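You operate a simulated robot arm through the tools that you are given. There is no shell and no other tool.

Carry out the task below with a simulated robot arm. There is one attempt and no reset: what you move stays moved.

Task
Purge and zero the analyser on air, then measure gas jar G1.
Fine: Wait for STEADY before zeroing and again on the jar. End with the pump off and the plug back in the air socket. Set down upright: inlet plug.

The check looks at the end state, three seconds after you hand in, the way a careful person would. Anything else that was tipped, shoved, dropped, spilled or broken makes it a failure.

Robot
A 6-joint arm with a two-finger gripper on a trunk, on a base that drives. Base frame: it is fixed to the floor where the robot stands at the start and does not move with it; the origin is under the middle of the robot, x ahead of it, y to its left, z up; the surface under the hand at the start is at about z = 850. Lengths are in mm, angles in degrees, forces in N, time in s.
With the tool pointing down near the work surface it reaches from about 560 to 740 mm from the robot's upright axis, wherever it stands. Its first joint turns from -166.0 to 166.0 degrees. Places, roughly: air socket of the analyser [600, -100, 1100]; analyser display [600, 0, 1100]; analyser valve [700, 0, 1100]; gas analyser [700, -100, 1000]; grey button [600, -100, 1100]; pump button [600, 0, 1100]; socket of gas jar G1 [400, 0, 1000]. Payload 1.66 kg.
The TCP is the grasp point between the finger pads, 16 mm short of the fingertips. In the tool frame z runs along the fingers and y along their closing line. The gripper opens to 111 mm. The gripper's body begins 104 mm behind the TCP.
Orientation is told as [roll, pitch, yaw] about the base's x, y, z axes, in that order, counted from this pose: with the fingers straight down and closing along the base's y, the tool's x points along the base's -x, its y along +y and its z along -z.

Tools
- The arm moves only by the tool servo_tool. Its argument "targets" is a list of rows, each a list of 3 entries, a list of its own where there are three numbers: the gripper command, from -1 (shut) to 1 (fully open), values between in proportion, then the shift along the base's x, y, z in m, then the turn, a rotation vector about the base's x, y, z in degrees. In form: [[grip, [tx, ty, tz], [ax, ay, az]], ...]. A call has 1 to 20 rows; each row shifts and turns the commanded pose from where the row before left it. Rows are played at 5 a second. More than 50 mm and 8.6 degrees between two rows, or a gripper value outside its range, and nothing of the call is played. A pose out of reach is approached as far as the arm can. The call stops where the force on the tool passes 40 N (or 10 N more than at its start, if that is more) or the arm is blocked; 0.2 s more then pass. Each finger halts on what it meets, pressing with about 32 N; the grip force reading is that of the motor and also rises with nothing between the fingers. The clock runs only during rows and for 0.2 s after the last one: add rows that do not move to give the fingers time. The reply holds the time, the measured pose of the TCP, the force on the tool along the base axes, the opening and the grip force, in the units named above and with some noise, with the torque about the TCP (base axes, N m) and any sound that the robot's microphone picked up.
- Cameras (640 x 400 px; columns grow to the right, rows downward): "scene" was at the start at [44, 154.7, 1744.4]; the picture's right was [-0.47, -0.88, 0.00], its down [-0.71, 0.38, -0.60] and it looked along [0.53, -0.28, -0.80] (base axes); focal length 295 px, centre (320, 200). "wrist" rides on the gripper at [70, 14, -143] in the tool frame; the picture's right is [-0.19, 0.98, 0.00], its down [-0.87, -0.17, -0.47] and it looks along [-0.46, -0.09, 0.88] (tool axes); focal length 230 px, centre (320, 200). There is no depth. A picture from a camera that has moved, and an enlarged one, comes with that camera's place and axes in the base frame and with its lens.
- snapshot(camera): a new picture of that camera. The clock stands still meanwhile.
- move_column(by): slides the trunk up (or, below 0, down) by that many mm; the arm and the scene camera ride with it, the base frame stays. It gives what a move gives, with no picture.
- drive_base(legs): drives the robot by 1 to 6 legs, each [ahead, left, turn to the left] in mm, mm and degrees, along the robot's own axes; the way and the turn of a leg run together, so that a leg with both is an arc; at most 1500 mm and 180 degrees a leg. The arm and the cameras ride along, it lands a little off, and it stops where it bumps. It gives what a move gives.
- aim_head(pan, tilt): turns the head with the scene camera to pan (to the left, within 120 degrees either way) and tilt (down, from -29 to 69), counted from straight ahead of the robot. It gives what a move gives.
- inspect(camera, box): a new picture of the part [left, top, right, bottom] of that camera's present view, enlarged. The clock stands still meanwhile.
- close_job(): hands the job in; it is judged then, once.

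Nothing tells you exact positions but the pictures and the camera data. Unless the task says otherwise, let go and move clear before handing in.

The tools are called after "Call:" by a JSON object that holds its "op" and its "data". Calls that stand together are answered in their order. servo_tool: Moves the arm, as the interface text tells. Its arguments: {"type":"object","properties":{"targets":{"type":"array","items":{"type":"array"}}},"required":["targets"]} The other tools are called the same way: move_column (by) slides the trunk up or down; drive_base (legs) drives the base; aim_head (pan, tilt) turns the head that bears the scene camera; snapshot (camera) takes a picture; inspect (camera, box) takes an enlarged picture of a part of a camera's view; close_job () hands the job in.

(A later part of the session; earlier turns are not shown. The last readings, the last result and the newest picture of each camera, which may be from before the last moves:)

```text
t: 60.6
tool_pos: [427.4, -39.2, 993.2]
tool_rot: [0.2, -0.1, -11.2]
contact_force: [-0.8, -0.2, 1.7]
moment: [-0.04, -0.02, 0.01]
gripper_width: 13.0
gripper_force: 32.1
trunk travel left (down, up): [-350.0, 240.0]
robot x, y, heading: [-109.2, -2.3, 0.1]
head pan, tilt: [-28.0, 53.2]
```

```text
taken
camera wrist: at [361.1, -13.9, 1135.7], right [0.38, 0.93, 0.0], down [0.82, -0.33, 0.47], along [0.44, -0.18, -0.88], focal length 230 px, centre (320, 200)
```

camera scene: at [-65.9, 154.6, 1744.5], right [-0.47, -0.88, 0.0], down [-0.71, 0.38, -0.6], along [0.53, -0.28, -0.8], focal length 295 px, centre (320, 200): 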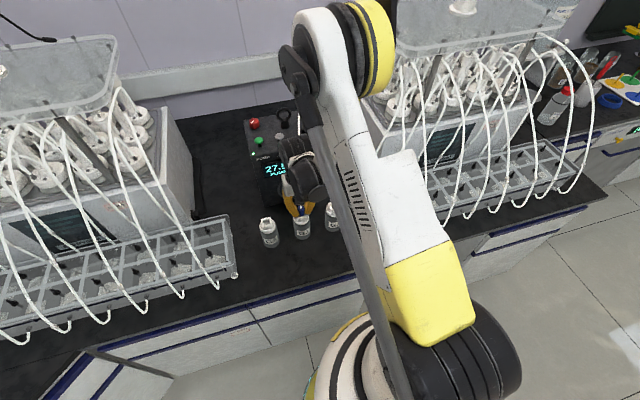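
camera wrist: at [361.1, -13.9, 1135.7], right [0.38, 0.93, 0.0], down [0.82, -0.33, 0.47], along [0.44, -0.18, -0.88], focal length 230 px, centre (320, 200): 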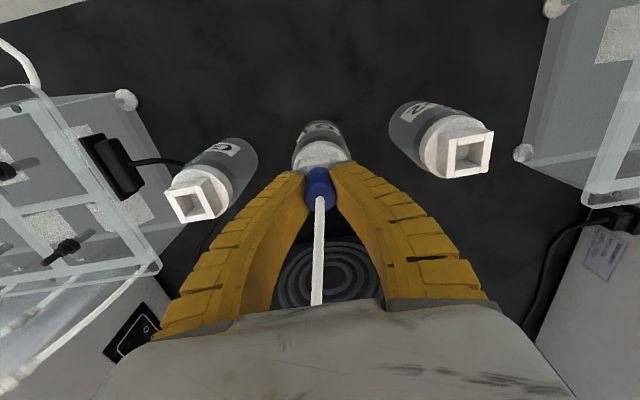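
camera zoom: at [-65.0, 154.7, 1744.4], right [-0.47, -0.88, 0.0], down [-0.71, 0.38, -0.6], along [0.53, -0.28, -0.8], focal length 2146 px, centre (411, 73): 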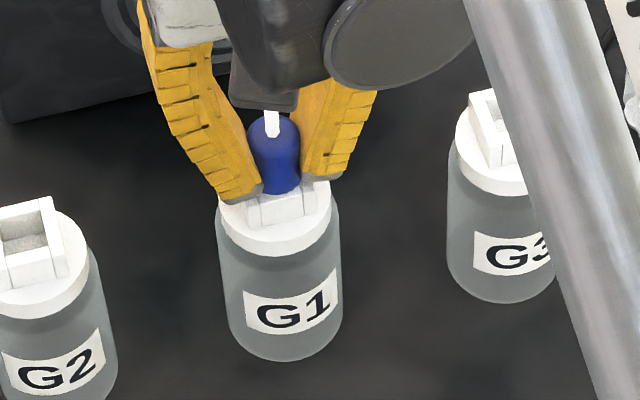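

It holds STEADY at 63.0 %. I'll let go of the plug in the jar so I can switch the pump off with the reading held, opening the fingers gently and watching that plug and jar stay put.

Call:
{"op": "servo_tool", "data": {"targets": [[-0.8, [0, 0, 0], [0, 0, 0]], [-0.7, [0, 0, 0], [0, 0, 0]], [-0.6, [0, 0, 0], [0, 0, 0]], [-0.5, [0, 0, 0], [0, 0, 0]], [-0.4, [0, 0, 0], [0, 0, 0]], [-0.3, [0, 0, 0], [0, 0, 0]], [-0.2, [0, 0, 0], [0, 0, 0]], [-0.2, [0, 0, 0], [0, 0, 0]]]}}

Call:
{"op": "inspect", "data": {"camera": "scene", "box": [280, 190, 335, 245]}}

Call:
{"op": "inspect", "data": {"camera": "wrist", "box": [250, 110, 400, 250]}}

```text
t: 62.4
tool_pos: [426.5, -39.4, 992.7]
tool_rot: [0.2, 0.0, -11.0]
contact_force: [0.4, 0.0, 0.3]
moment: [-0.03, -0.02, -0.01]
gripper_width: 46.9
gripper_force: 1.7
trunk travel left (down, up): [-350.0, 240.0]
robot x, y, heading: [-109.8, 1.4, -0.1]
head pan, tilt: [-28.0, 53.2]
```

```text
7.27 times, centred on (308, 218) of scene
camera zoom: at [-64.9, 154.7, 1744.4], right [-0.47, -0.88, 0.0], down [-0.71, 0.38, -0.6], along [0.53, -0.28, -0.8], focal length 2146 px, centre (411, 73)
```

zoom: 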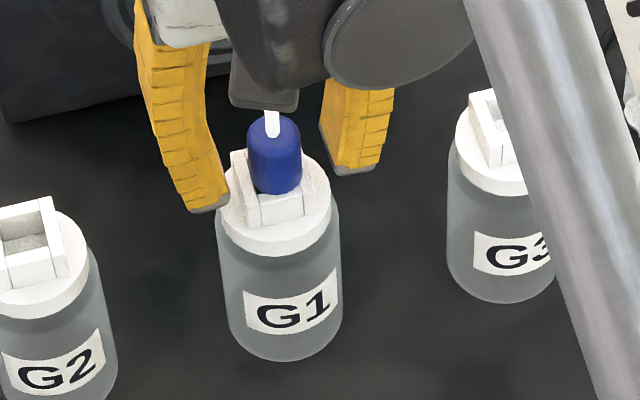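

```text
2.86 times, centred on (325, 180) of wrist
camera zoom: at [361.2, -13.9, 1135.7], right [0.38, 0.93, 0.0], down [0.82, -0.33, 0.47], along [0.44, -0.18, -0.88], focal length 657 px, centre (306, 257)
```

zoom: 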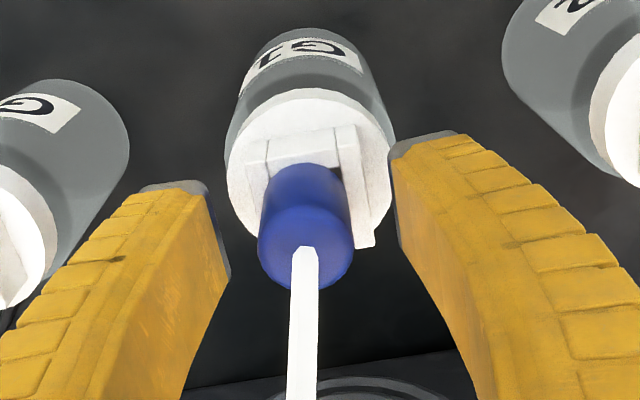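

The plug stands on its own in G1's socket. I'll raise the hand straight up, clear of the tube.

Call:
{"op": "servo_tool", "data": {"targets": [[-0.2, [0, 0, 0.02], [0, 0, 0]], [-0.2, [0, 0, 0.03], [0, 0, 0]], [-0.2, [0, 0, 0.04], [0, 0, 0]], [-0.2, [0, 0, 0.045], [0, 0, 0]], [-0.2, [0, 0, 0.045], [0, 0, 0]], [-0.2, [0, 0, 0.045], [0, 0, 0]], [-0.2, [0, 0, 0.045], [0, 0, 0]], [-0.2, [0, 0, 0.045], [0, 0, 0]], [-0.2, [0, 0, 0], [0, 0, 0]]]}}

Call:
{"op": "snapshot", "data": {"camera": "scene"}}

Call:
{"op": "snapshot", "data": {"camera": "wrist"}}

Call:
{"op": "inspect", "data": {"camera": "scene", "box": [240, 90, 360, 260]}}

```text
t: 64.4
tool_pos: [426.8, -39.1, 1308.2]
tool_rot: [0.1, 0.0, -11.1]
contact_force: [0.0, 0.0, -1.1]
moment: [-0.02, 0.02, -0.01]
gripper_width: 46.6
gripper_force: 1.7
trunk travel left (down, up): [-350.0, 240.0]
robot x, y, heading: [-108.3, -0.5, -0.1]
head pan, tilt: [-28.0, 53.2]
```

```text
taken
camera scene: at [-64.3, 154.6, 1744.3], right [-0.47, -0.88, 0.0], down [-0.71, 0.38, -0.6], along [0.53, -0.28, -0.8], focal length 295 px, centre (320, 200)
```

scene: 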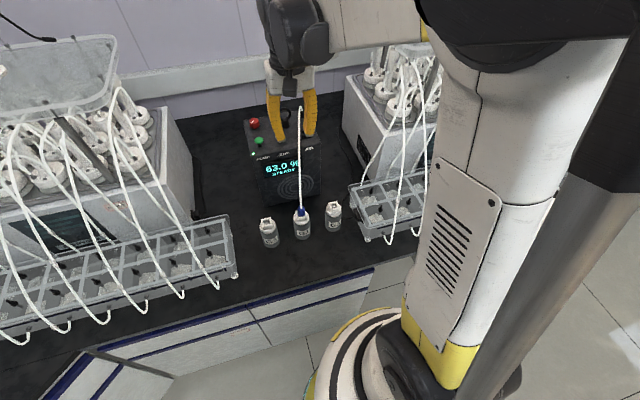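

```text
taken
camera wrist: at [361.0, -14.0, 1450.4], right [0.38, 0.93, 0.0], down [0.82, -0.33, 0.47], along [0.44, -0.18, -0.88], focal length 230 px, centre (320, 200)
```

wrist: 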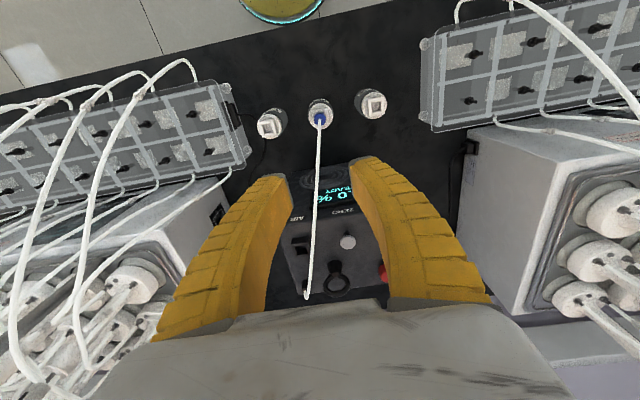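

```text
2.35 times, centred on (300, 175) of scene
camera zoom: at [-64.3, 154.6, 1744.3], right [-0.47, -0.88, 0.0], down [-0.71, 0.38, -0.6], along [0.53, -0.28, -0.8], focal length 694 px, centre (367, 259)
```

zoom: 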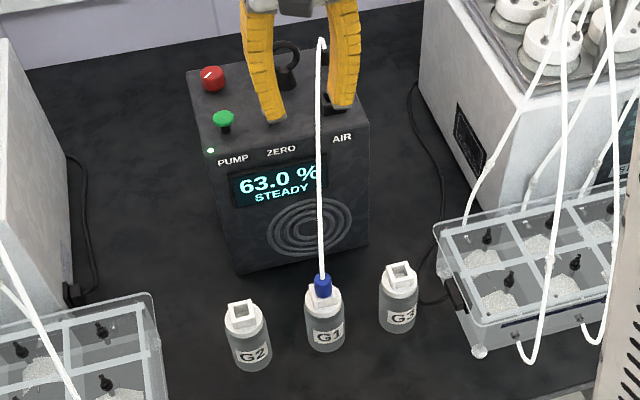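

The plug holds in G1 with the jar upright, and the display reads 63.0 % STEADY. Next I go over to PUMP with closed fingers to switch it off.

Call:
{"op": "servo_tool", "data": {"targets": [[-1, [0, 0.02, 0.02], [0, 0, 0]], [-1, [0.038, 0.0035, 0], [0, 0, 0]], [-1, [0.038, 0.0035, 0], [0, 0, 0]], [-1, [0.038, 0.0035, 0], [0, 0, 0]], [-1, [0.038, 0.0035, 0], [0, 0, 0]], [-1, [0.0375, 0.0035, 0], [0, 0, 0]], [-1, [0, 0, -0.045], [0, 0, 0]], [-1, [0, 0, -0.045], [0, 0, 0]], [-1, [0, 0, -0.045], [0, 0, 0]], [-1, [0, 0, 0], [0, 0, 0]], [-1, [0, 0, 0], [0, 0, 0]]]}}

Call:
{"op": "inspect", "data": {"camera": "scene", "box": [240, 70, 360, 240]}}

Call:
{"op": "inspect", "data": {"camera": "wrist", "box": [240, 100, 400, 240]}}

```text
t: 66.8
tool_pos: [616.8, -1.8, 1192.4]
tool_rot: [0.2, 0.1, -11.1]
contact_force: [0.6, -0.2, -0.5]
moment: [-0.01, 0.01, -0.01]
gripper_width: 0.1
gripper_force: 28.8
trunk travel left (down, up): [-350.0, 240.0]
robot x, y, heading: [-108.6, 2.0, 0.1]
head pan, tilt: [-28.0, 53.2]
```

```text
2.35 times, centred on (300, 155) of scene
camera zoom: at [-64.6, 154.6, 1744.4], right [-0.47, -0.88, 0.0], down [-0.71, 0.38, -0.6], along [0.53, -0.28, -0.8], focal length 694 px, centre (367, 306)
```

zoom: 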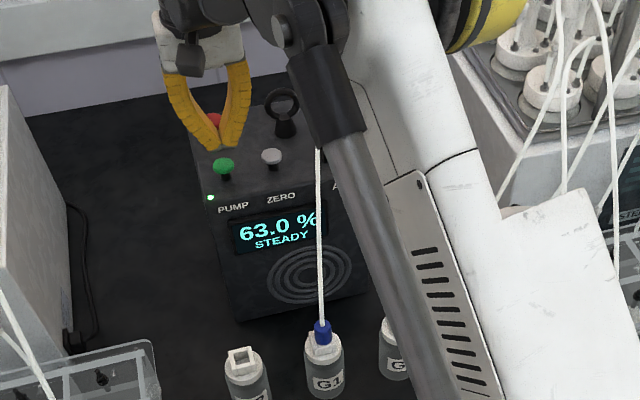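

```text
2.86 times, centred on (320, 170) of wrist
camera zoom: at [550.3, 23.3, 1335.0], right [0.38, 0.93, 0.0], down [0.82, -0.33, 0.47], along [0.44, -0.18, -0.88], focal length 657 px, centre (320, 286)
```

zoom: 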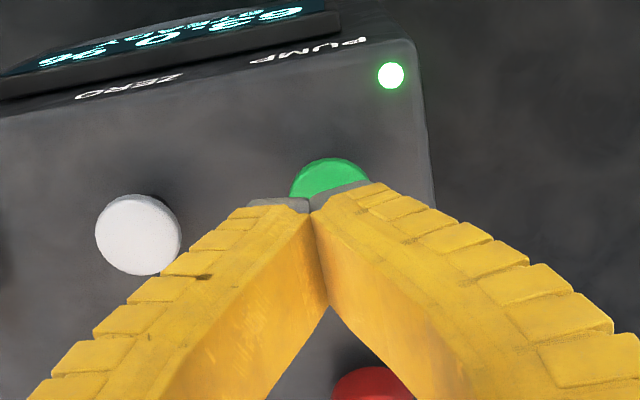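

Aligned above PUMP. I'll press it once and lift right after the click.

Call:
{"op": "servo_tool", "data": {"targets": [[-1, [0, 0.001, -0.015], [0, 0, 0]], [-1, [0, 0, -0.013], [0, 0, 0]], [-1, [0, 0, -0.006], [0, 0, 0]], [-1, [0, 0, -0.004], [0, 0, 0]], [-1, [0, 0, -0.003], [0, 0, 0]]]}}

Call:
{"op": "servo_tool", "data": {"targets": [[-1, [0, 0, -0.0015], [0, 0, 0]], [-1, [0, 0, -0.001], [0, 0, 0]]]}}

Call:
{"op": "inspect", "data": {"camera": "scene", "box": [240, 70, 360, 240]}}

```text
t: 68.0
tool_pos: [616.4, -0.8, 1152.7]
tool_rot: [0.1, -0.2, -11.1]
contact_force: [-0.2, -0.1, 1.6]
moment: [0.03, 0.02, 0.0]
gripper_width: 6.1
gripper_force: 28.1
trunk travel left (down, up): [-350.0, 240.0]
robot x, y, heading: [-111.2, -4.7, 0.1]
head pan, tilt: [-28.0, 53.2]
```

```text
t: 68.6
tool_pos: [616.5, -2.3, 1150.4]
tool_rot: [0.1, -0.2, -11.2]
contact_force: [-0.4, -0.6, 2.6]
moment: [0.02, 0.01, 0.01]
gripper_width: 5.8
gripper_force: 28.6
trunk travel left (down, up): [-350.0, 240.0]
robot x, y, heading: [-107.5, -0.1, 0.2]
head pan, tilt: [-28.0, 53.2]
```

```text
2.35 times, centred on (300, 155) of scene
camera zoom: at [-65.2, 154.6, 1744.4], right [-0.47, -0.88, 0.0], down [-0.71, 0.38, -0.6], along [0.53, -0.28, -0.8], focal length 694 px, centre (367, 306)
```

zoom: 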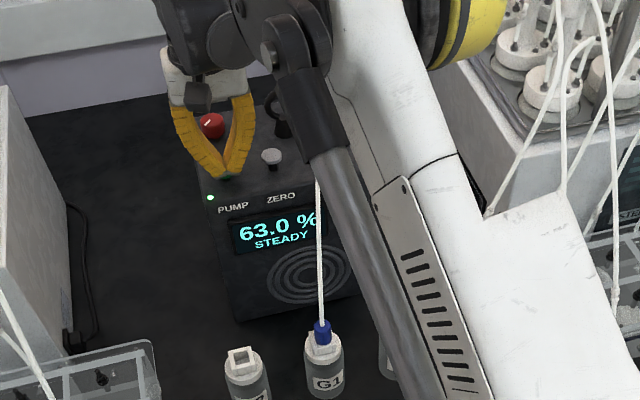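

Call:
{"op": "servo_tool", "data": {"targets": [[-1, [0, 0, -0.0015], [0, 0, 0]], [-1, [0, 0, -0.001], [0, 0, 0]]]}}

Call:
{"op": "inspect", "data": {"camera": "scene", "box": [240, 70, 360, 240]}}

```text
t: 69.2
tool_pos: [616.3, -1.2, 1148.0]
tool_rot: [0.1, -0.1, -11.1]
contact_force: [0.5, 0.5, 2.3]
moment: [0.01, 0.03, -0.01]
gripper_width: 6.0
gripper_force: 28.6
trunk travel left (down, up): [-350.0, 240.0]
robot x, y, heading: [-108.1, 0.6, -0.0]
head pan, tilt: [-28.0, 53.2]
heard: click
```

```text
2.35 times, centred on (300, 155) of scene
camera zoom: at [-65.1, 154.7, 1744.4], right [-0.47, -0.88, 0.0], down [-0.71, 0.38, -0.6], along [0.53, -0.28, -0.8], focal length 694 px, centre (367, 306)
```

zoom: 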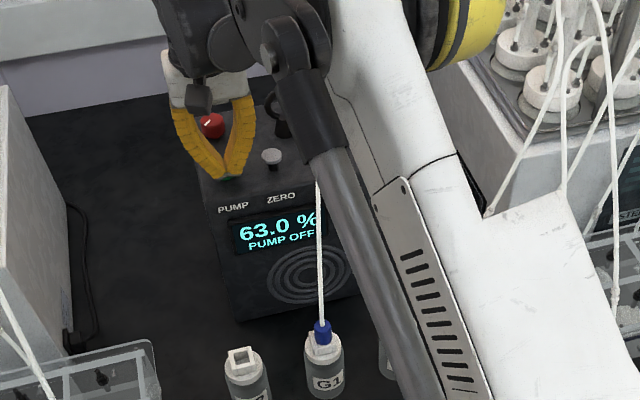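

The pump is off with 63.0 % held. I'll lift and go back over G1 with the fingers opened to regrasp the plug.

Call:
{"op": "servo_tool", "data": {"targets": [[-1, [0, 0, 0.045], [0, 0, 0]], [-1, [0, 0, 0.045], [0, 0, 0]], [-1, [0, 0, 0.045], [0, 0, 0]], [-1, [0, 0, 0.045], [0, 0, 0]], [-1, [-0.038, -0.0035, 0], [0, 0, 0]], [-1, [-0.038, -0.0035, 0], [0, 0, 0]], [-1, [-0.038, -0.0035, 0], [0, 0, 0]], [-1, [-0.038, -0.0035, 0], [0, 0, 0]], [-1, [-0.037, -0.0035, 0], [0, 0, 0]], [-0.1, [0, -0.0205, 0], [0, 0, 0]], [-0.1, [0, 0, 0], [0, 0, 0]], [-0.1, [0, 0, 0], [0, 0, 0]]]}}

Call:
{"op": "snapshot", "data": {"camera": "wrist"}}

Call:
{"op": "inspect", "data": {"camera": "scene", "box": [240, 70, 360, 260]}}

```text
t: 71.8
tool_pos: [427.7, -39.1, 1327.2]
tool_rot: [0.1, 0.1, -11.0]
contact_force: [1.2, -0.1, 0.1]
moment: [0.02, 0.01, 0.02]
gripper_width: 52.4
gripper_force: 1.1
trunk travel left (down, up): [-350.0, 240.0]
robot x, y, heading: [-106.9, -4.2, 0.0]
head pan, tilt: [-28.0, 53.2]
```

```text
taken
camera wrist: at [361.8, -14.0, 1469.6], right [0.38, 0.93, 0.0], down [0.82, -0.33, 0.47], along [0.44, -0.18, -0.88], focal length 230 px, centre (320, 200)
```

wrist: 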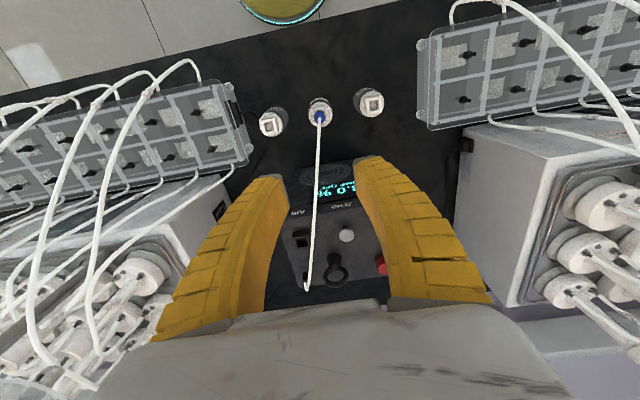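

```text
2.11 times, centred on (300, 165) of scene
camera zoom: at [-64.3, 154.2, 1744.4], right [-0.47, -0.88, 0.0], down [-0.71, 0.38, -0.6], along [0.53, -0.28, -0.8], focal length 621 px, centre (362, 274)
```

zoom: 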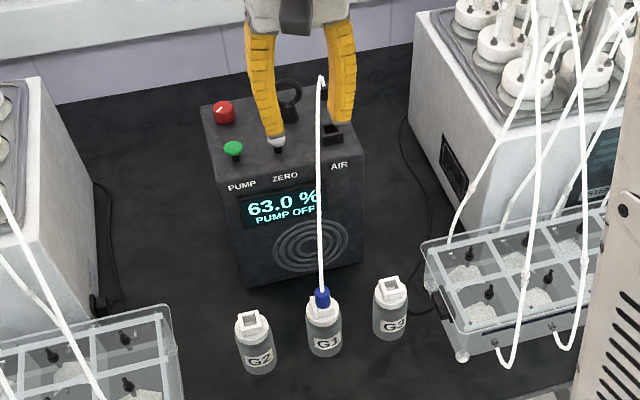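

The reading is held and the scene is unchanged. I'll descend toward the plug and stop above it to check centring.

Call:
{"op": "servo_tool", "data": {"targets": [[-0.1, [0, 0, -0.045], [0, 0, 0]], [-0.1, [0, 0, -0.045], [0, 0, 0]], [-0.1, [0, 0, -0.045], [0, 0, 0]], [-0.1, [0, 0, -0.045], [0, 0, 0]], [-0.1, [0, 0, -0.045], [0, 0, 0]], [-0.1, [0, 0, -0.045], [0, 0, 0]], [-0.1, [0, 0, -0.02], [0, 0, 0]], [-0.1, [0, 0, 0], [0, 0, 0]]]}}

Call:
{"op": "inspect", "data": {"camera": "wrist", "box": [250, 110, 400, 250]}}

Call:
{"op": "inspect", "data": {"camera": "scene", "box": [275, 180, 335, 245]}}

```text
t: 73.6
tool_pos: [427.5, -39.1, 1037.1]
tool_rot: [0.1, 0.0, -11.1]
contact_force: [-0.2, 0.3, 0.5]
moment: [-0.01, 0.01, -0.01]
gripper_width: 52.3
gripper_force: 1.5
trunk travel left (down, up): [-350.0, 240.0]
robot x, y, heading: [-106.7, 1.1, -0.1]
head pan, tilt: [-28.0, 53.2]
```

```text
2.86 times, centred on (325, 180) of wrist
camera zoom: at [361.0, -13.4, 1179.7], right [0.38, 0.93, 0.0], down [0.82, -0.33, 0.47], along [0.44, -0.18, -0.88], focal length 657 px, centre (306, 257)
```

zoom: 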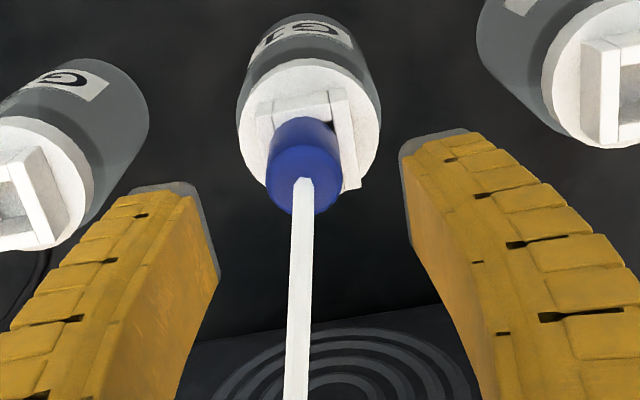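

```text
6.15 times, centred on (305, 212) of scene
camera zoom: at [-65.1, 154.7, 1744.4], right [-0.47, -0.88, 0.0], down [-0.71, 0.38, -0.6], along [0.53, -0.28, -0.8], focal length 1816 px, centre (412, 123)
```

zoom: 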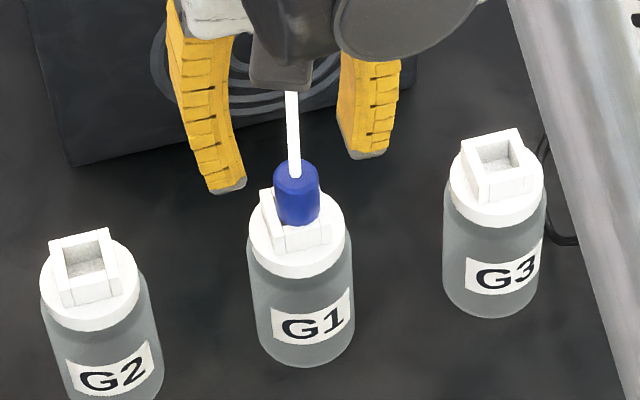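

The plug is at about (426, -40, top 1001), so I'll nudge slightly, descend and grip it.

Call:
{"op": "servo_tool", "data": {"targets": [[-0.1, [-0.001, -0.0008, -0.015], [0, 0, 0]], [-0.1, [0, 0, -0.015], [0, 0, 0]], [-0.1, [0, 0, -0.014], [0, 0, 0]], [-0.3, [0, 0, 0], [0, 0, 0]], [-0.45, [0, 0, 0], [0, 0, 0]], [-0.55, [0, 0, 0], [0, 0, 0]], [-0.62, [0, 0, 0], [0, 0, 0]]]}}

Call:
{"op": "inspect", "data": {"camera": "wrist", "box": [250, 110, 400, 250]}}

Call:
{"op": "inspect", "data": {"camera": "scene", "box": [275, 180, 335, 245]}}

```text
t: 75.2
tool_pos: [426.9, -39.2, 993.2]
tool_rot: [0.1, 0.1, -11.1]
contact_force: [-0.2, 0.3, -0.5]
moment: [-0.03, 0.01, 0.02]
gripper_width: 24.2
gripper_force: 2.0
trunk travel left (down, up): [-350.0, 240.0]
robot x, y, heading: [-108.3, -2.0, -0.1]
head pan, tilt: [-28.0, 53.2]
```

```text
2.86 times, centred on (325, 180) of wrist
camera zoom: at [360.5, -14.1, 1136.0], right [0.38, 0.93, 0.0], down [0.82, -0.33, 0.47], along [0.44, -0.18, -0.88], focal length 657 px, centre (306, 257)
```

zoom: 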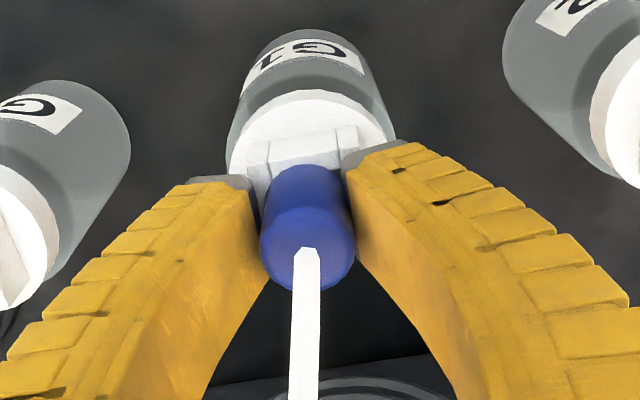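

```text
6.15 times, centred on (305, 212) of scene
camera zoom: at [-64.8, 154.7, 1744.4], right [-0.47, -0.88, 0.0], down [-0.71, 0.38, -0.6], along [0.53, -0.28, -0.8], focal length 1816 px, centre (412, 123)
```

zoom: 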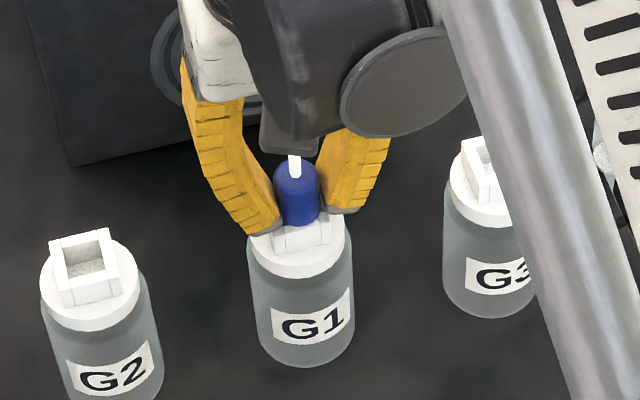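

Call:
{"op": "servo_tool", "data": {"targets": [[-0.7, [0, 0, 0], [0, 0, 0]], [-0.8, [0, 0, 0], [0, 0, 0]], [-0.9, [0, 0, 0], [0, 0, 0]], [-1, [0, 0, 0], [0, 0, 0]], [-1, [0, 0, 0], [0, 0, 0]]]}}

Call:
{"op": "inspect", "data": {"camera": "scene", "box": [275, 180, 335, 245]}}

```text
t: 76.4
tool_pos: [427.5, -39.1, 993.3]
tool_rot: [0.1, 0.0, -11.2]
contact_force: [0.1, 0.0, -0.3]
moment: [-0.01, -0.03, -0.02]
gripper_width: 16.8
gripper_force: 31.7
trunk travel left (down, up): [-350.0, 240.0]
robot x, y, heading: [-107.7, -2.2, 0.2]
head pan, tilt: [-28.0, 53.2]
```

```text
6.15 times, centred on (305, 212) of scene
camera zoom: at [-64.9, 154.7, 1744.4], right [-0.47, -0.88, 0.0], down [-0.71, 0.38, -0.6], along [0.53, -0.28, -0.8], focal length 1816 px, centre (412, 123)
```

zoom: 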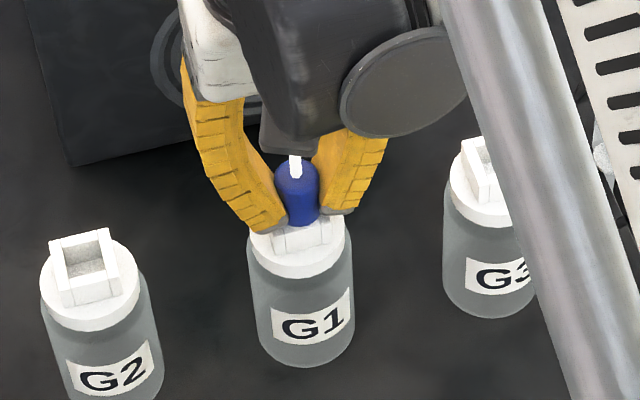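

The grip is firm and the jar hasn't moved. I'll lift straight up slowly and check that the jar stays on the table.

Call:
{"op": "servo_tool", "data": {"targets": [[-1, [0, 0, 0.003], [0, 0, 0]], [-1, [0, 0, 0.004], [0, 0, 0]], [-1, [0, 0, 0.005], [0, 0, 0]]]}}

Call:
{"op": "inspect", "data": {"camera": "scene", "box": [275, 180, 335, 245]}}

```text
t: 77.2
tool_pos: [425.9, -39.1, 1004.8]
tool_rot: [0.0, -0.1, -11.2]
contact_force: [0.0, 0.5, 0.3]
moment: [-0.03, 0.01, 0.02]
gripper_width: 16.9
gripper_force: 33.2
trunk travel left (down, up): [-350.0, 240.0]
robot x, y, heading: [-110.3, 2.7, 0.2]
head pan, tilt: [-28.0, 53.2]
```

```text
6.15 times, centred on (305, 212) of scene
camera zoom: at [-65.1, 154.7, 1744.4], right [-0.47, -0.88, 0.0], down [-0.71, 0.38, -0.6], along [0.53, -0.28, -0.8], focal length 1816 px, centre (412, 123)
```

zoom: 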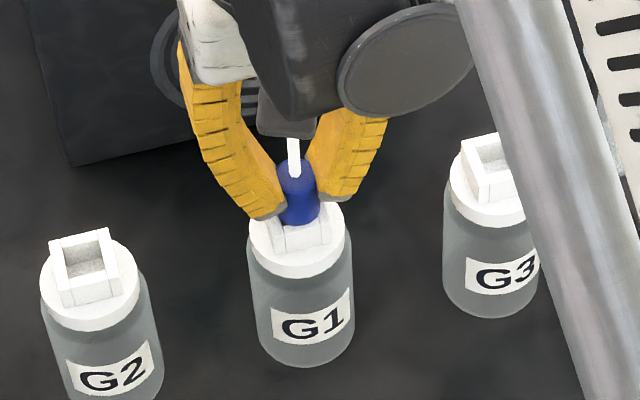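

Call:
{"op": "inspect", "data": {"camera": "scene", "box": [290, 190, 322, 222]}}

Call:
{"op": "inspect", "data": {"camera": "wrist", "box": [280, 130, 360, 230]}}

```text
12.50 times, centred on (306, 206) of scene
camera zoom: at [-65.1, 154.7, 1744.4], right [-0.47, -0.88, 0.0], down [-0.71, 0.38, -0.6], along [0.53, -0.28, -0.8], focal length 3689 px, centre (495, 125)
```

zoom: 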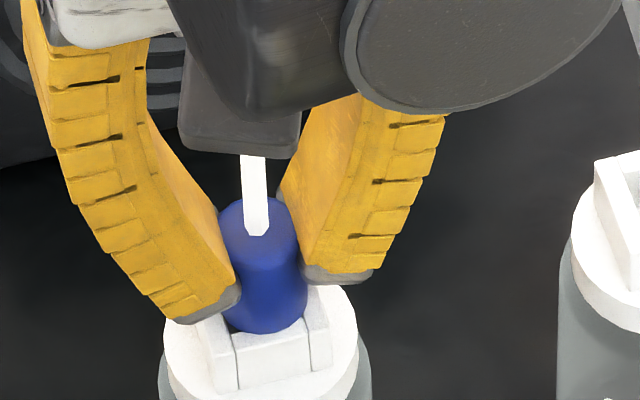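

```text
4.00 times, centred on (320, 180) of wrist
camera zoom: at [360.7, -13.8, 1148.1], right [0.38, 0.93, 0.0], down [0.82, -0.33, 0.47], along [0.44, -0.18, -0.88], focal length 920 px, centre (320, 280)
```

zoom: 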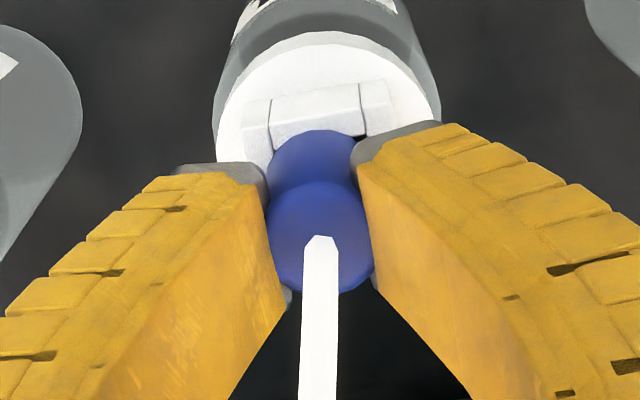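

The jar stayed put, but the fingers slid up the plug instead of lifting it. I'll open slightly, go a little lower and regrip with more of the pad on the body.

Call:
{"op": "servo_tool", "data": {"targets": [[-0.8, [0, 0, 0], [0, 0, 0]], [-0.6, [0, 0, 0], [0, 0, 0]], [-0.45, [0, 0, 0], [0, 0, 0]], [-0.35, [0, 0, 0], [0, 0, 0]], [-0.35, [0, 0, -0.008], [0, 0, 0]], [-0.35, [0, 0, -0.008], [0, 0, 0]], [-0.35, [0, 0, 0], [0, 0, 0]]]}}

Call:
{"op": "inspect", "data": {"camera": "scene", "box": [290, 190, 322, 222]}}

Call:
{"op": "inspect", "data": {"camera": "wrist", "box": [280, 130, 360, 230]}}

```text
t: 78.8
tool_pos: [426.3, -39.0, 989.2]
tool_rot: [0.1, -0.1, -11.1]
contact_force: [-0.2, 0.9, -0.7]
moment: [0.03, -0.02, -0.01]
gripper_width: 38.5
gripper_force: 1.8
trunk travel left (down, up): [-350.0, 240.0]
robot x, y, heading: [-107.9, -1.1, 0.1]
head pan, tilt: [-28.0, 53.2]
```

```text
12.50 times, centred on (306, 206) of scene
camera zoom: at [-65.0, 154.7, 1744.4], right [-0.47, -0.88, 0.0], down [-0.71, 0.38, -0.6], along [0.53, -0.28, -0.8], focal length 3689 px, centre (495, 125)
```

zoom: 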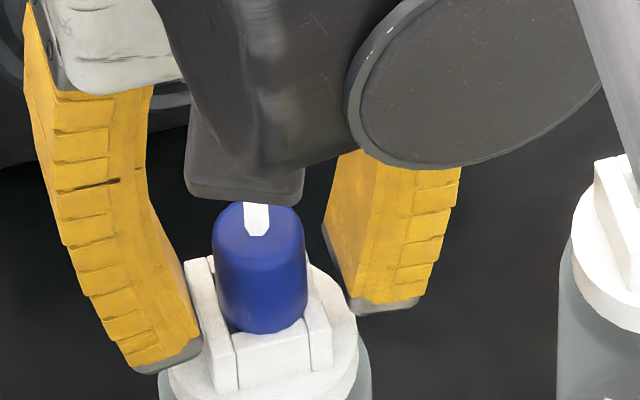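

```text
4.00 times, centred on (320, 180) of wrist
camera zoom: at [360.6, -13.9, 1131.8], right [0.38, 0.93, 0.0], down [0.82, -0.33, 0.47], along [0.44, -0.18, -0.88], focal length 920 px, centre (320, 280)
```

zoom: 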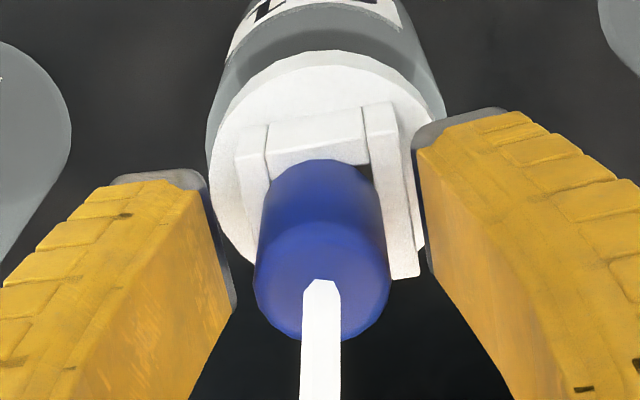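

Call:
{"op": "servo_tool", "data": {"targets": [[-0.35, [0, 0, -0.002], [0, 0, 0]], [-0.5, [0, 0, 0], [0, 0, 0]], [-0.6, [0, 0, 0], [0, 0, 0]], [-0.7, [0, 0, 0], [0, 0, 0]], [-0.8, [0, 0, 0], [0, 0, 0]], [-0.9, [0, 0, 0], [0, 0, 0]], [-1, [0, 0, 0], [0, 0, 0]], [-1, [0, 0, 0], [0, 0, 0]], [-1, [0, 0, 0], [0, 0, 0]], [-1, [0, 0, 0], [0, 0, 0]]]}}

Call:
{"op": "inspect", "data": {"camera": "scene", "box": [290, 190, 322, 222]}}

Call:
{"op": "inspect", "data": {"camera": "wrist", "box": [280, 130, 360, 230]}}

```text
t: 81.0
tool_pos: [427.6, -39.7, 987.7]
tool_rot: [0.2, -0.1, -11.1]
contact_force: [0.1, -0.8, 0.6]
moment: [-0.02, -0.02, -0.01]
gripper_width: 16.6
gripper_force: 31.8
trunk travel left (down, up): [-350.0, 240.0]
robot x, y, heading: [-107.7, 2.2, -0.1]
head pan, tilt: [-28.0, 53.2]
```

```text
12.50 times, centred on (306, 206) of scene
camera zoom: at [-64.8, 154.6, 1744.4], right [-0.47, -0.88, 0.0], down [-0.71, 0.38, -0.6], along [0.53, -0.28, -0.8], focal length 3689 px, centre (495, 125)
```

zoom: 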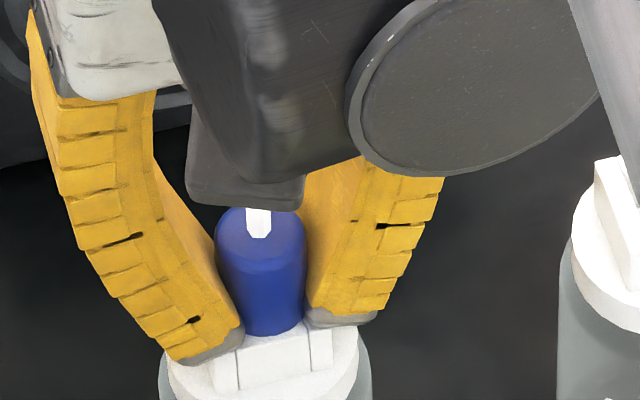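

```text
4.00 times, centred on (320, 180) of wrist
camera zoom: at [360.6, -13.9, 1129.8], right [0.38, 0.93, 0.0], down [0.82, -0.33, 0.47], along [0.44, -0.18, -0.88], focal length 920 px, centre (320, 280)
```

zoom: 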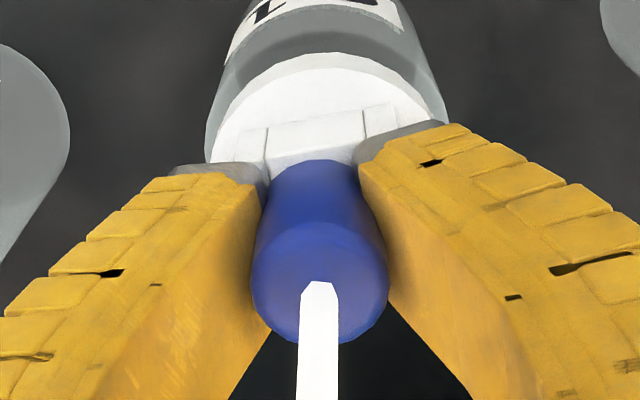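

Gripped lower now (16.6 mm, 32 N). I'll lift in small steps and check the force and whether the plug follows.

Call:
{"op": "servo_tool", "data": {"targets": [[-1, [0, 0, 0.001], [0, 0, 0]], [-1, [0, 0, 0.001], [0, 0, 0]], [-1, [0, 0, 0.001], [0, 0, 0]], [-1, [0, 0, 0.001], [0, 0, 0]]]}}

Call:
{"op": "inspect", "data": {"camera": "scene", "box": [290, 190, 322, 222]}}

Call:
{"op": "inspect", "data": {"camera": "wrist", "box": [280, 130, 360, 230]}}

```text
t: 82.0
tool_pos: [426.9, -39.3, 990.9]
tool_rot: [0.1, -0.2, -11.0]
contact_force: [-0.1, -0.7, 0.0]
moment: [0.01, 0.02, 0.01]
gripper_width: 16.7
gripper_force: 32.2
trunk travel left (down, up): [-350.0, 240.0]
robot x, y, heading: [-109.6, 1.8, 0.0]
head pan, tilt: [-28.0, 53.2]
```

```text
12.50 times, centred on (306, 206) of scene
camera zoom: at [-64.9, 154.7, 1744.4], right [-0.47, -0.88, 0.0], down [-0.71, 0.38, -0.6], along [0.53, -0.28, -0.8], focal length 3689 px, centre (495, 125)
```

zoom: 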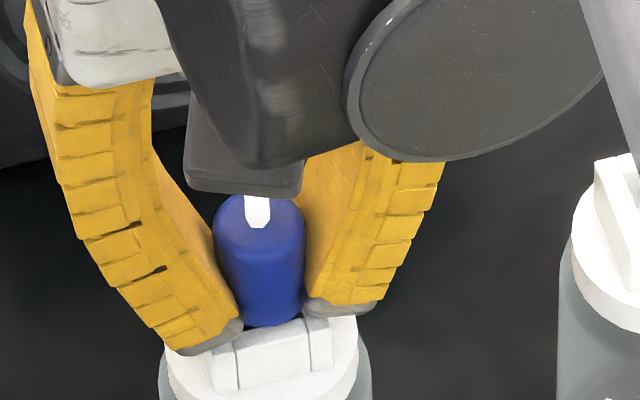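

```text
4.00 times, centred on (320, 180) of wrist
camera zoom: at [360.9, -14.0, 1133.7], right [0.38, 0.93, 0.0], down [0.82, -0.33, 0.47], along [0.44, -0.18, -0.88], focal length 920 px, centre (320, 280)
```

zoom: 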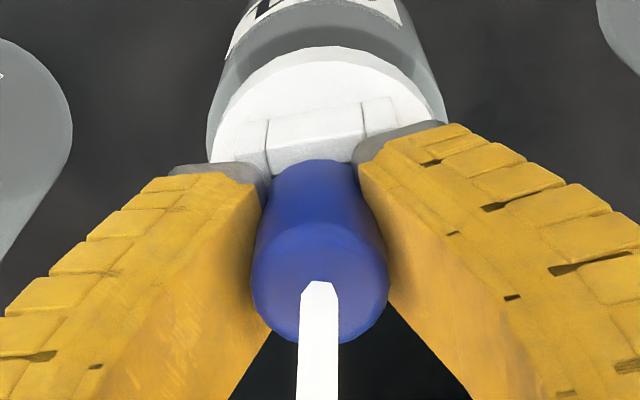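

The plug is following the gripper now. I'll continue lifting slowly.

Call:
{"op": "servo_tool", "data": {"targets": [[-1, [0, 0, 0.002], [0, 0, 0]], [-1, [0, 0, 0.002], [0, 0, 0]], [-1, [0, 0, 0.002], [0, 0, 0]], [-1, [0, 0, 0.002], [0, 0, 0]], [-1, [0, 0, 0.002], [0, 0, 0]]]}}

Call:
{"op": "inspect", "data": {"camera": "scene", "box": [285, 185, 325, 235]}}

Call:
{"op": "inspect", "data": {"camera": "wrist", "box": [280, 130, 360, 230]}}

```text
t: 83.2
tool_pos: [426.7, -40.2, 1001.3]
tool_rot: [0.1, -0.1, -11.1]
contact_force: [-0.4, -0.2, 0.3]
moment: [0.0, 0.0, -0.03]
gripper_width: 16.3
gripper_force: 31.8
trunk travel left (down, up): [-350.0, 240.0]
robot x, y, heading: [-111.6, 5.9, 0.2]
head pan, tilt: [-28.0, 53.2]
```

```text
8.00 times, centred on (305, 210) of scene
camera zoom: at [-64.9, 154.6, 1744.4], right [-0.47, -0.88, 0.0], down [-0.71, 0.38, -0.6], along [0.53, -0.28, -0.8], focal length 2361 px, centre (440, 120)
```

zoom: 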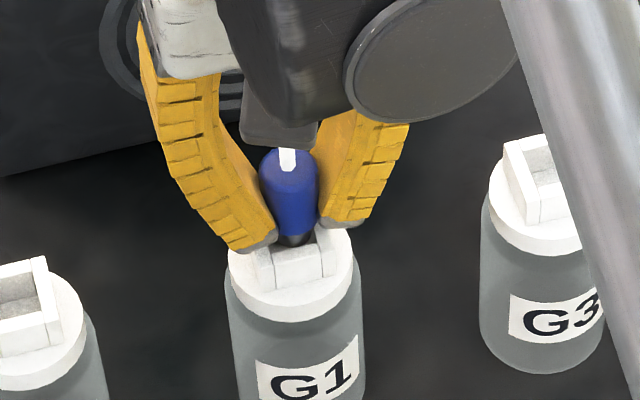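

```text
4.00 times, centred on (320, 180) of wrist
camera zoom: at [360.5, -14.2, 1143.7], right [0.38, 0.93, 0.0], down [0.82, -0.33, 0.47], along [0.44, -0.18, -0.88], focal length 920 px, centre (320, 280)
```

zoom: 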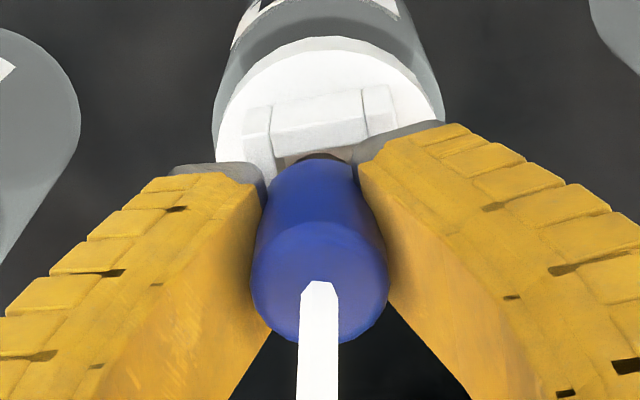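

The nozzle is coming out and the jar is steady. I'll continue up smoothly.

Call:
{"op": "servo_tool", "data": {"targets": [[-1, [0, 0, 0.003], [0, 0, 0]], [-1, [0, 0, 0.004], [0, 0, 0]], [-1, [0, 0, 0.005], [0, 0, 0]], [-1, [0, 0, 0.006], [0, 0, 0]], [-1, [0, 0, 0.008], [0, 0, 0]], [-1, [0, 0, 0.01], [0, 0, 0]], [-1, [0, 0, 0.01], [0, 0, 0]]]}}

Call:
{"op": "inspect", "data": {"camera": "scene", "box": [270, 160, 340, 245]}}

Call:
{"op": "inspect", "data": {"camera": "wrist", "box": [280, 130, 360, 230]}}

```text
t: 84.8
tool_pos: [426.6, -39.7, 1047.5]
tool_rot: [0.1, -0.1, -11.1]
contact_force: [-0.2, -0.4, -0.4]
moment: [-0.02, -0.04, 0.01]
gripper_width: 16.4
gripper_force: 31.9
trunk travel left (down, up): [-350.0, 240.0]
robot x, y, heading: [-108.2, -0.0, -0.1]
head pan, tilt: [-28.0, 53.2]
```

```text
4.71 times, centred on (305, 202) of scene
camera zoom: at [-65.2, 154.7, 1744.4], right [-0.47, -0.88, 0.0], down [-0.71, 0.38, -0.6], along [0.53, -0.28, -0.8], focal length 1389 px, centre (391, 188)
```

zoom: 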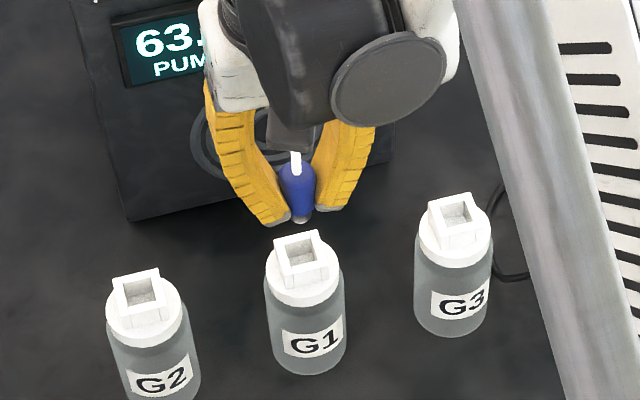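

```text
4.00 times, centred on (320, 180) of wrist
camera zoom: at [360.1, -13.8, 1190.2], right [0.38, 0.93, 0.0], down [0.82, -0.33, 0.47], along [0.44, -0.18, -0.88], focal length 920 px, centre (320, 280)
```

zoom: 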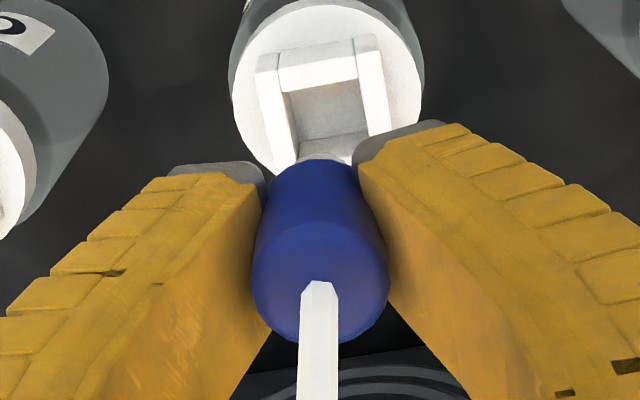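

The plug is free, G1 is undisturbed and 63 % is still held. I'll raise it to clear the analyser.

Call:
{"op": "servo_tool", "data": {"targets": [[-1, [0, 0, 0.015], [0, 0, 0]], [-1, [0, 0, 0.025], [0, 0, 0]], [-1, [0, 0, 0.03], [0, 0, 0]], [-1, [0, 0, 0.03], [0, 0, 0]], [-1, [0, 0, 0.03], [0, 0, 0]], [-1, [0, 0, 0.03], [0, 0, 0]], [-1, [0, 0, 0.025], [0, 0, 0]], [-1, [0, 0, 0.015], [0, 0, 0]], [-1, [0, 0, 0], [0, 0, 0]]]}}

Call:
{"op": "inspect", "data": {"camera": "scene", "box": [240, 80, 360, 260]}}

Call:
{"op": "inspect", "data": {"camera": "wrist", "box": [280, 130, 360, 230]}}

```text
t: 86.8
tool_pos: [426.5, -40.0, 1248.0]
tool_rot: [0.1, -0.1, -11.1]
contact_force: [-0.4, -0.6, -1.1]
moment: [0.0, 0.02, 0.01]
gripper_width: 16.4
gripper_force: 31.8
trunk travel left (down, up): [-350.0, 240.0]
robot x, y, heading: [-108.4, 0.0, 0.1]
head pan, tilt: [-28.0, 53.2]
```

```text
2.22 times, centred on (300, 170) of scene
camera zoom: at [-64.6, 154.6, 1744.3], right [-0.47, -0.88, 0.0], down [-0.71, 0.38, -0.6], along [0.53, -0.28, -0.8], focal length 656 px, centre (364, 267)
```

zoom: 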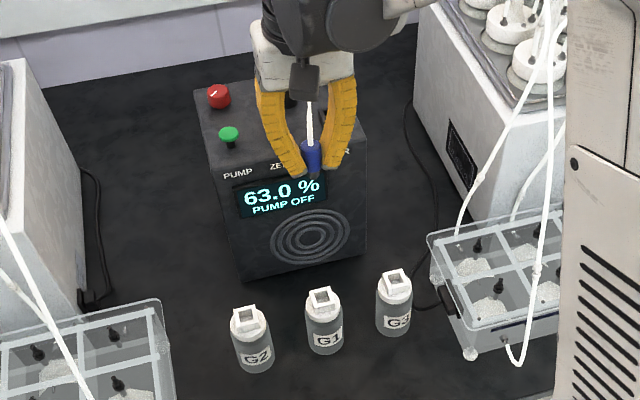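

```text
4.00 times, centred on (320, 180) of wrist
camera zoom: at [360.5, -14.5, 1390.2], right [0.38, 0.93, 0.0], down [0.82, -0.33, 0.47], along [0.44, -0.18, -0.88], focal length 920 px, centre (320, 280)
```

zoom: 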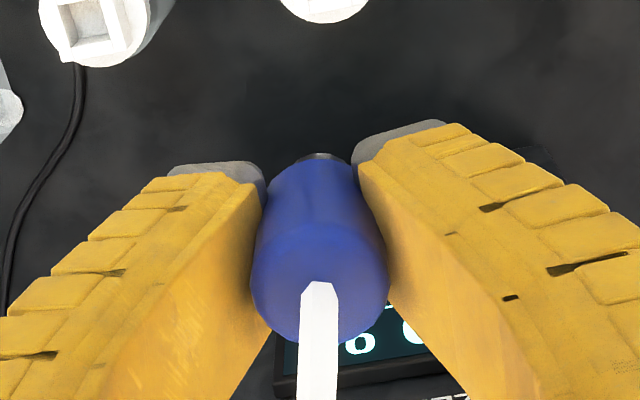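

The grip is stable. Now I carry the plug over the AIR socket.

Call:
{"op": "servo_tool", "data": {"targets": [[-1, [0.017, -0.0105, 0], [0, 0, 0]], [-1, [0.03, -0.0185, 0], [0, 0, 0]], [-1, [0.03, -0.0185, 0], [0, 0, 0]], [-1, [0.03, -0.0185, 0], [0, 0, 0]], [-1, [0.03, -0.0185, 0], [0, 0, 0]], [-1, [0.02, -0.0123, 0], [0, 0, 0]], [-1, [0.01, -0.0062, 0], [0, 0, 0]], [-1, [0, 0, 0], [0, 0, 0]], [-1, [0, 0, 0], [0, 0, 0]]]}}

Call:
{"op": "inspect", "data": {"camera": "scene", "box": [275, 80, 325, 145]}}

Call:
{"op": "inspect", "data": {"camera": "wrist", "box": [280, 120, 360, 220]}}

```text
t: 88.8
tool_pos: [593.4, -143.2, 1246.8]
tool_rot: [0.1, 0.0, -11.1]
contact_force: [0.2, 1.0, -1.2]
moment: [0.0, -0.01, 0.0]
gripper_width: 16.0
gripper_force: 31.6
trunk travel left (down, up): [-350.0, 240.0]
robot x, y, heading: [-110.7, -0.1, 0.4]
head pan, tilt: [-28.0, 53.2]
```

```text
6.15 times, centred on (300, 112) of scene
camera zoom: at [-64.7, 154.6, 1744.4], right [-0.47, -0.88, 0.0], down [-0.71, 0.38, -0.6], along [0.53, -0.28, -0.8], focal length 1816 px, centre (443, 738)
```

zoom: 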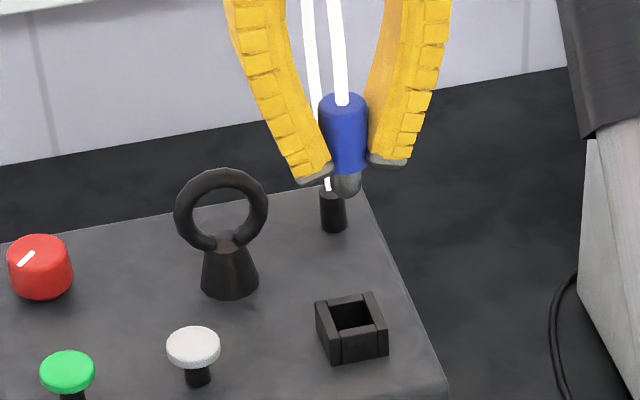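

```text
4.00 times, centred on (320, 170) of wrist
camera zoom: at [527.4, -117.1, 1390.1], right [0.38, 0.93, 0.0], down [0.82, -0.33, 0.47], along [0.44, -0.18, -0.88], focal length 920 px, centre (320, 320)
```

zoom: 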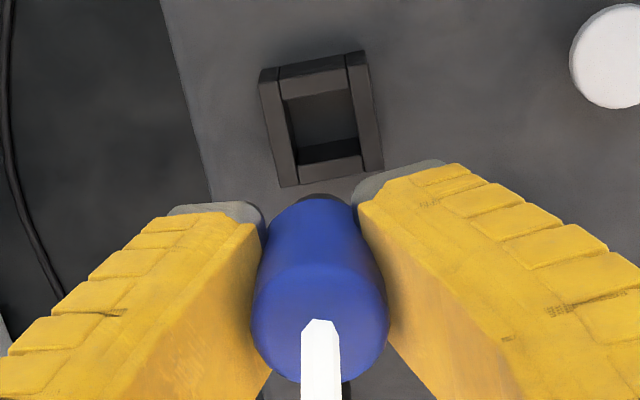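

Call:
{"op": "inspect", "data": {"camera": "scene", "box": [285, 120, 310, 145]}}

Call:
{"op": "inspect", "data": {"camera": "wrist", "box": [295, 125, 345, 180]}}

Call:
{"op": "inspect", "data": {"camera": "scene", "box": [285, 90, 315, 120]}}

```text
16.00 times, centred on (298, 132) of scene
camera zoom: at [-64.7, 154.6, 1744.4], right [-0.47, -0.88, 0.0], down [-0.71, 0.38, -0.6], along [0.53, -0.28, -0.8], focal length 4722 px, centre (680, 1280)
```

zoom: 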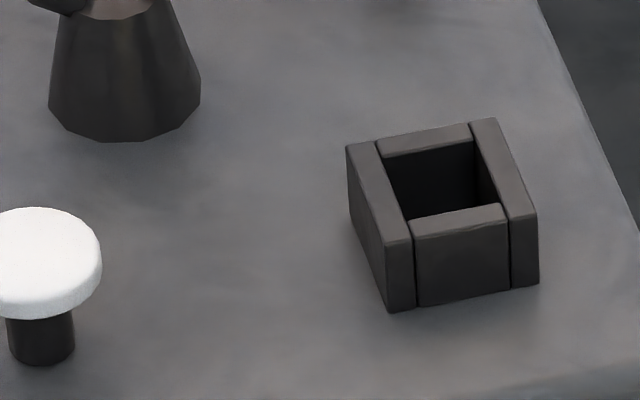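

```text
7.27 times, centred on (320, 152) of wrist
camera zoom: at [527.4, -117.1, 1390.1], right [0.38, 0.93, 0.0], down [0.82, -0.33, 0.47], along [0.44, -0.18, -0.88], focal length 1673 px, centre (320, 546)
```

zoom: 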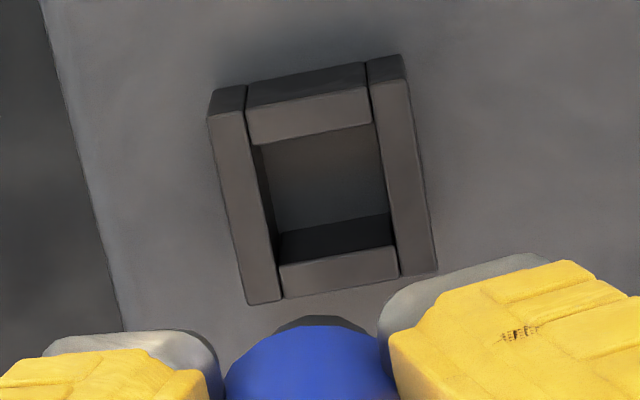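

```text
13.33 times, centred on (300, 105) of scene
camera zoom: at [-64.7, 154.6, 1744.4], right [-0.47, -0.88, 0.0], down [-0.71, 0.38, -0.6], along [0.53, -0.28, -0.8], focal length 3935 px, centre (587, 1467)
```

zoom: 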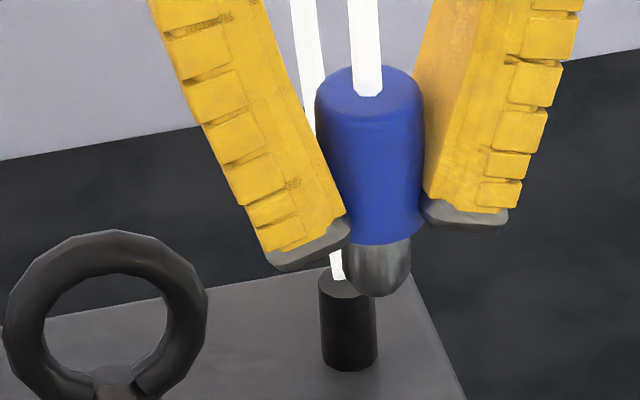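

The AIR hole centre is about (595.7, -143.7), rim z≈1136, and the nozzle tip is about 38 mm below the TCP, off by roughly 1 mm. I'll correct and descend to just above the rim.

Call:
{"op": "servo_tool", "data": {"targets": [[-1, [0.001, -0.0003, -0.02], [0, 0, 0]], [-1, [0, 0, -0.025], [0, 0, 0]], [-1, [0, 0, -0.015], [0, 0, 0]], [-1, [0, 0, 0], [0, 0, 0]]]}}

Call:
{"op": "inspect", "data": {"camera": "scene", "box": [282, 105, 317, 140]}}

Call:
{"op": "inspect", "data": {"camera": "wrist", "box": [280, 120, 360, 200]}}

```text
t: 89.8
tool_pos: [593.7, -143.9, 1186.9]
tool_rot: [0.1, -0.1, -11.3]
contact_force: [0.0, -0.3, -0.6]
moment: [-0.01, -0.04, 0.0]
gripper_width: 16.0
gripper_force: 32.4
trunk travel left (down, up): [-350.0, 240.0]
robot x, y, heading: [-110.4, 0.6, -0.1]
head pan, tilt: [-28.0, 53.2]
```

```text
11.43 times, centred on (300, 122) of scene
camera zoom: at [-65.1, 154.7, 1744.4], right [-0.47, -0.88, 0.0], down [-0.71, 0.38, -0.6], along [0.53, -0.28, -0.8], focal length 3373 px, centre (554, 1086)
```

zoom: 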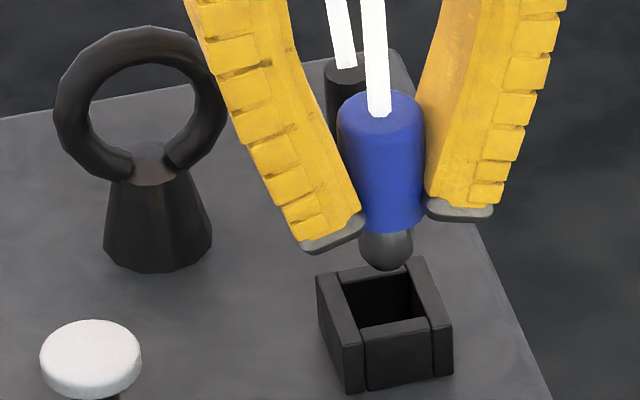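

```text
5.00 times, centred on (320, 160) of wrist
camera zoom: at [527.4, -117.9, 1329.7], right [0.38, 0.93, 0.0], down [0.82, -0.33, 0.47], along [0.44, -0.18, -0.88], focal length 1150 px, centre (320, 400)
```

zoom: 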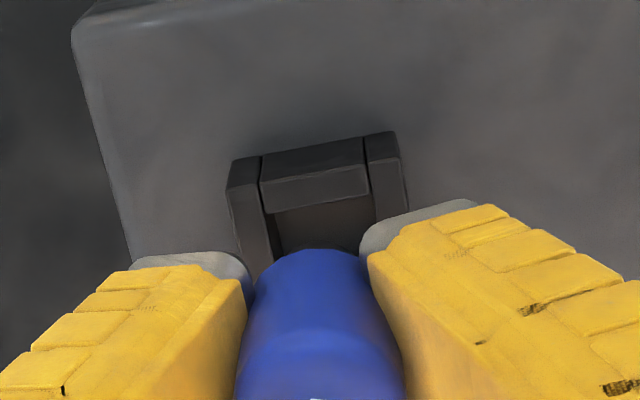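

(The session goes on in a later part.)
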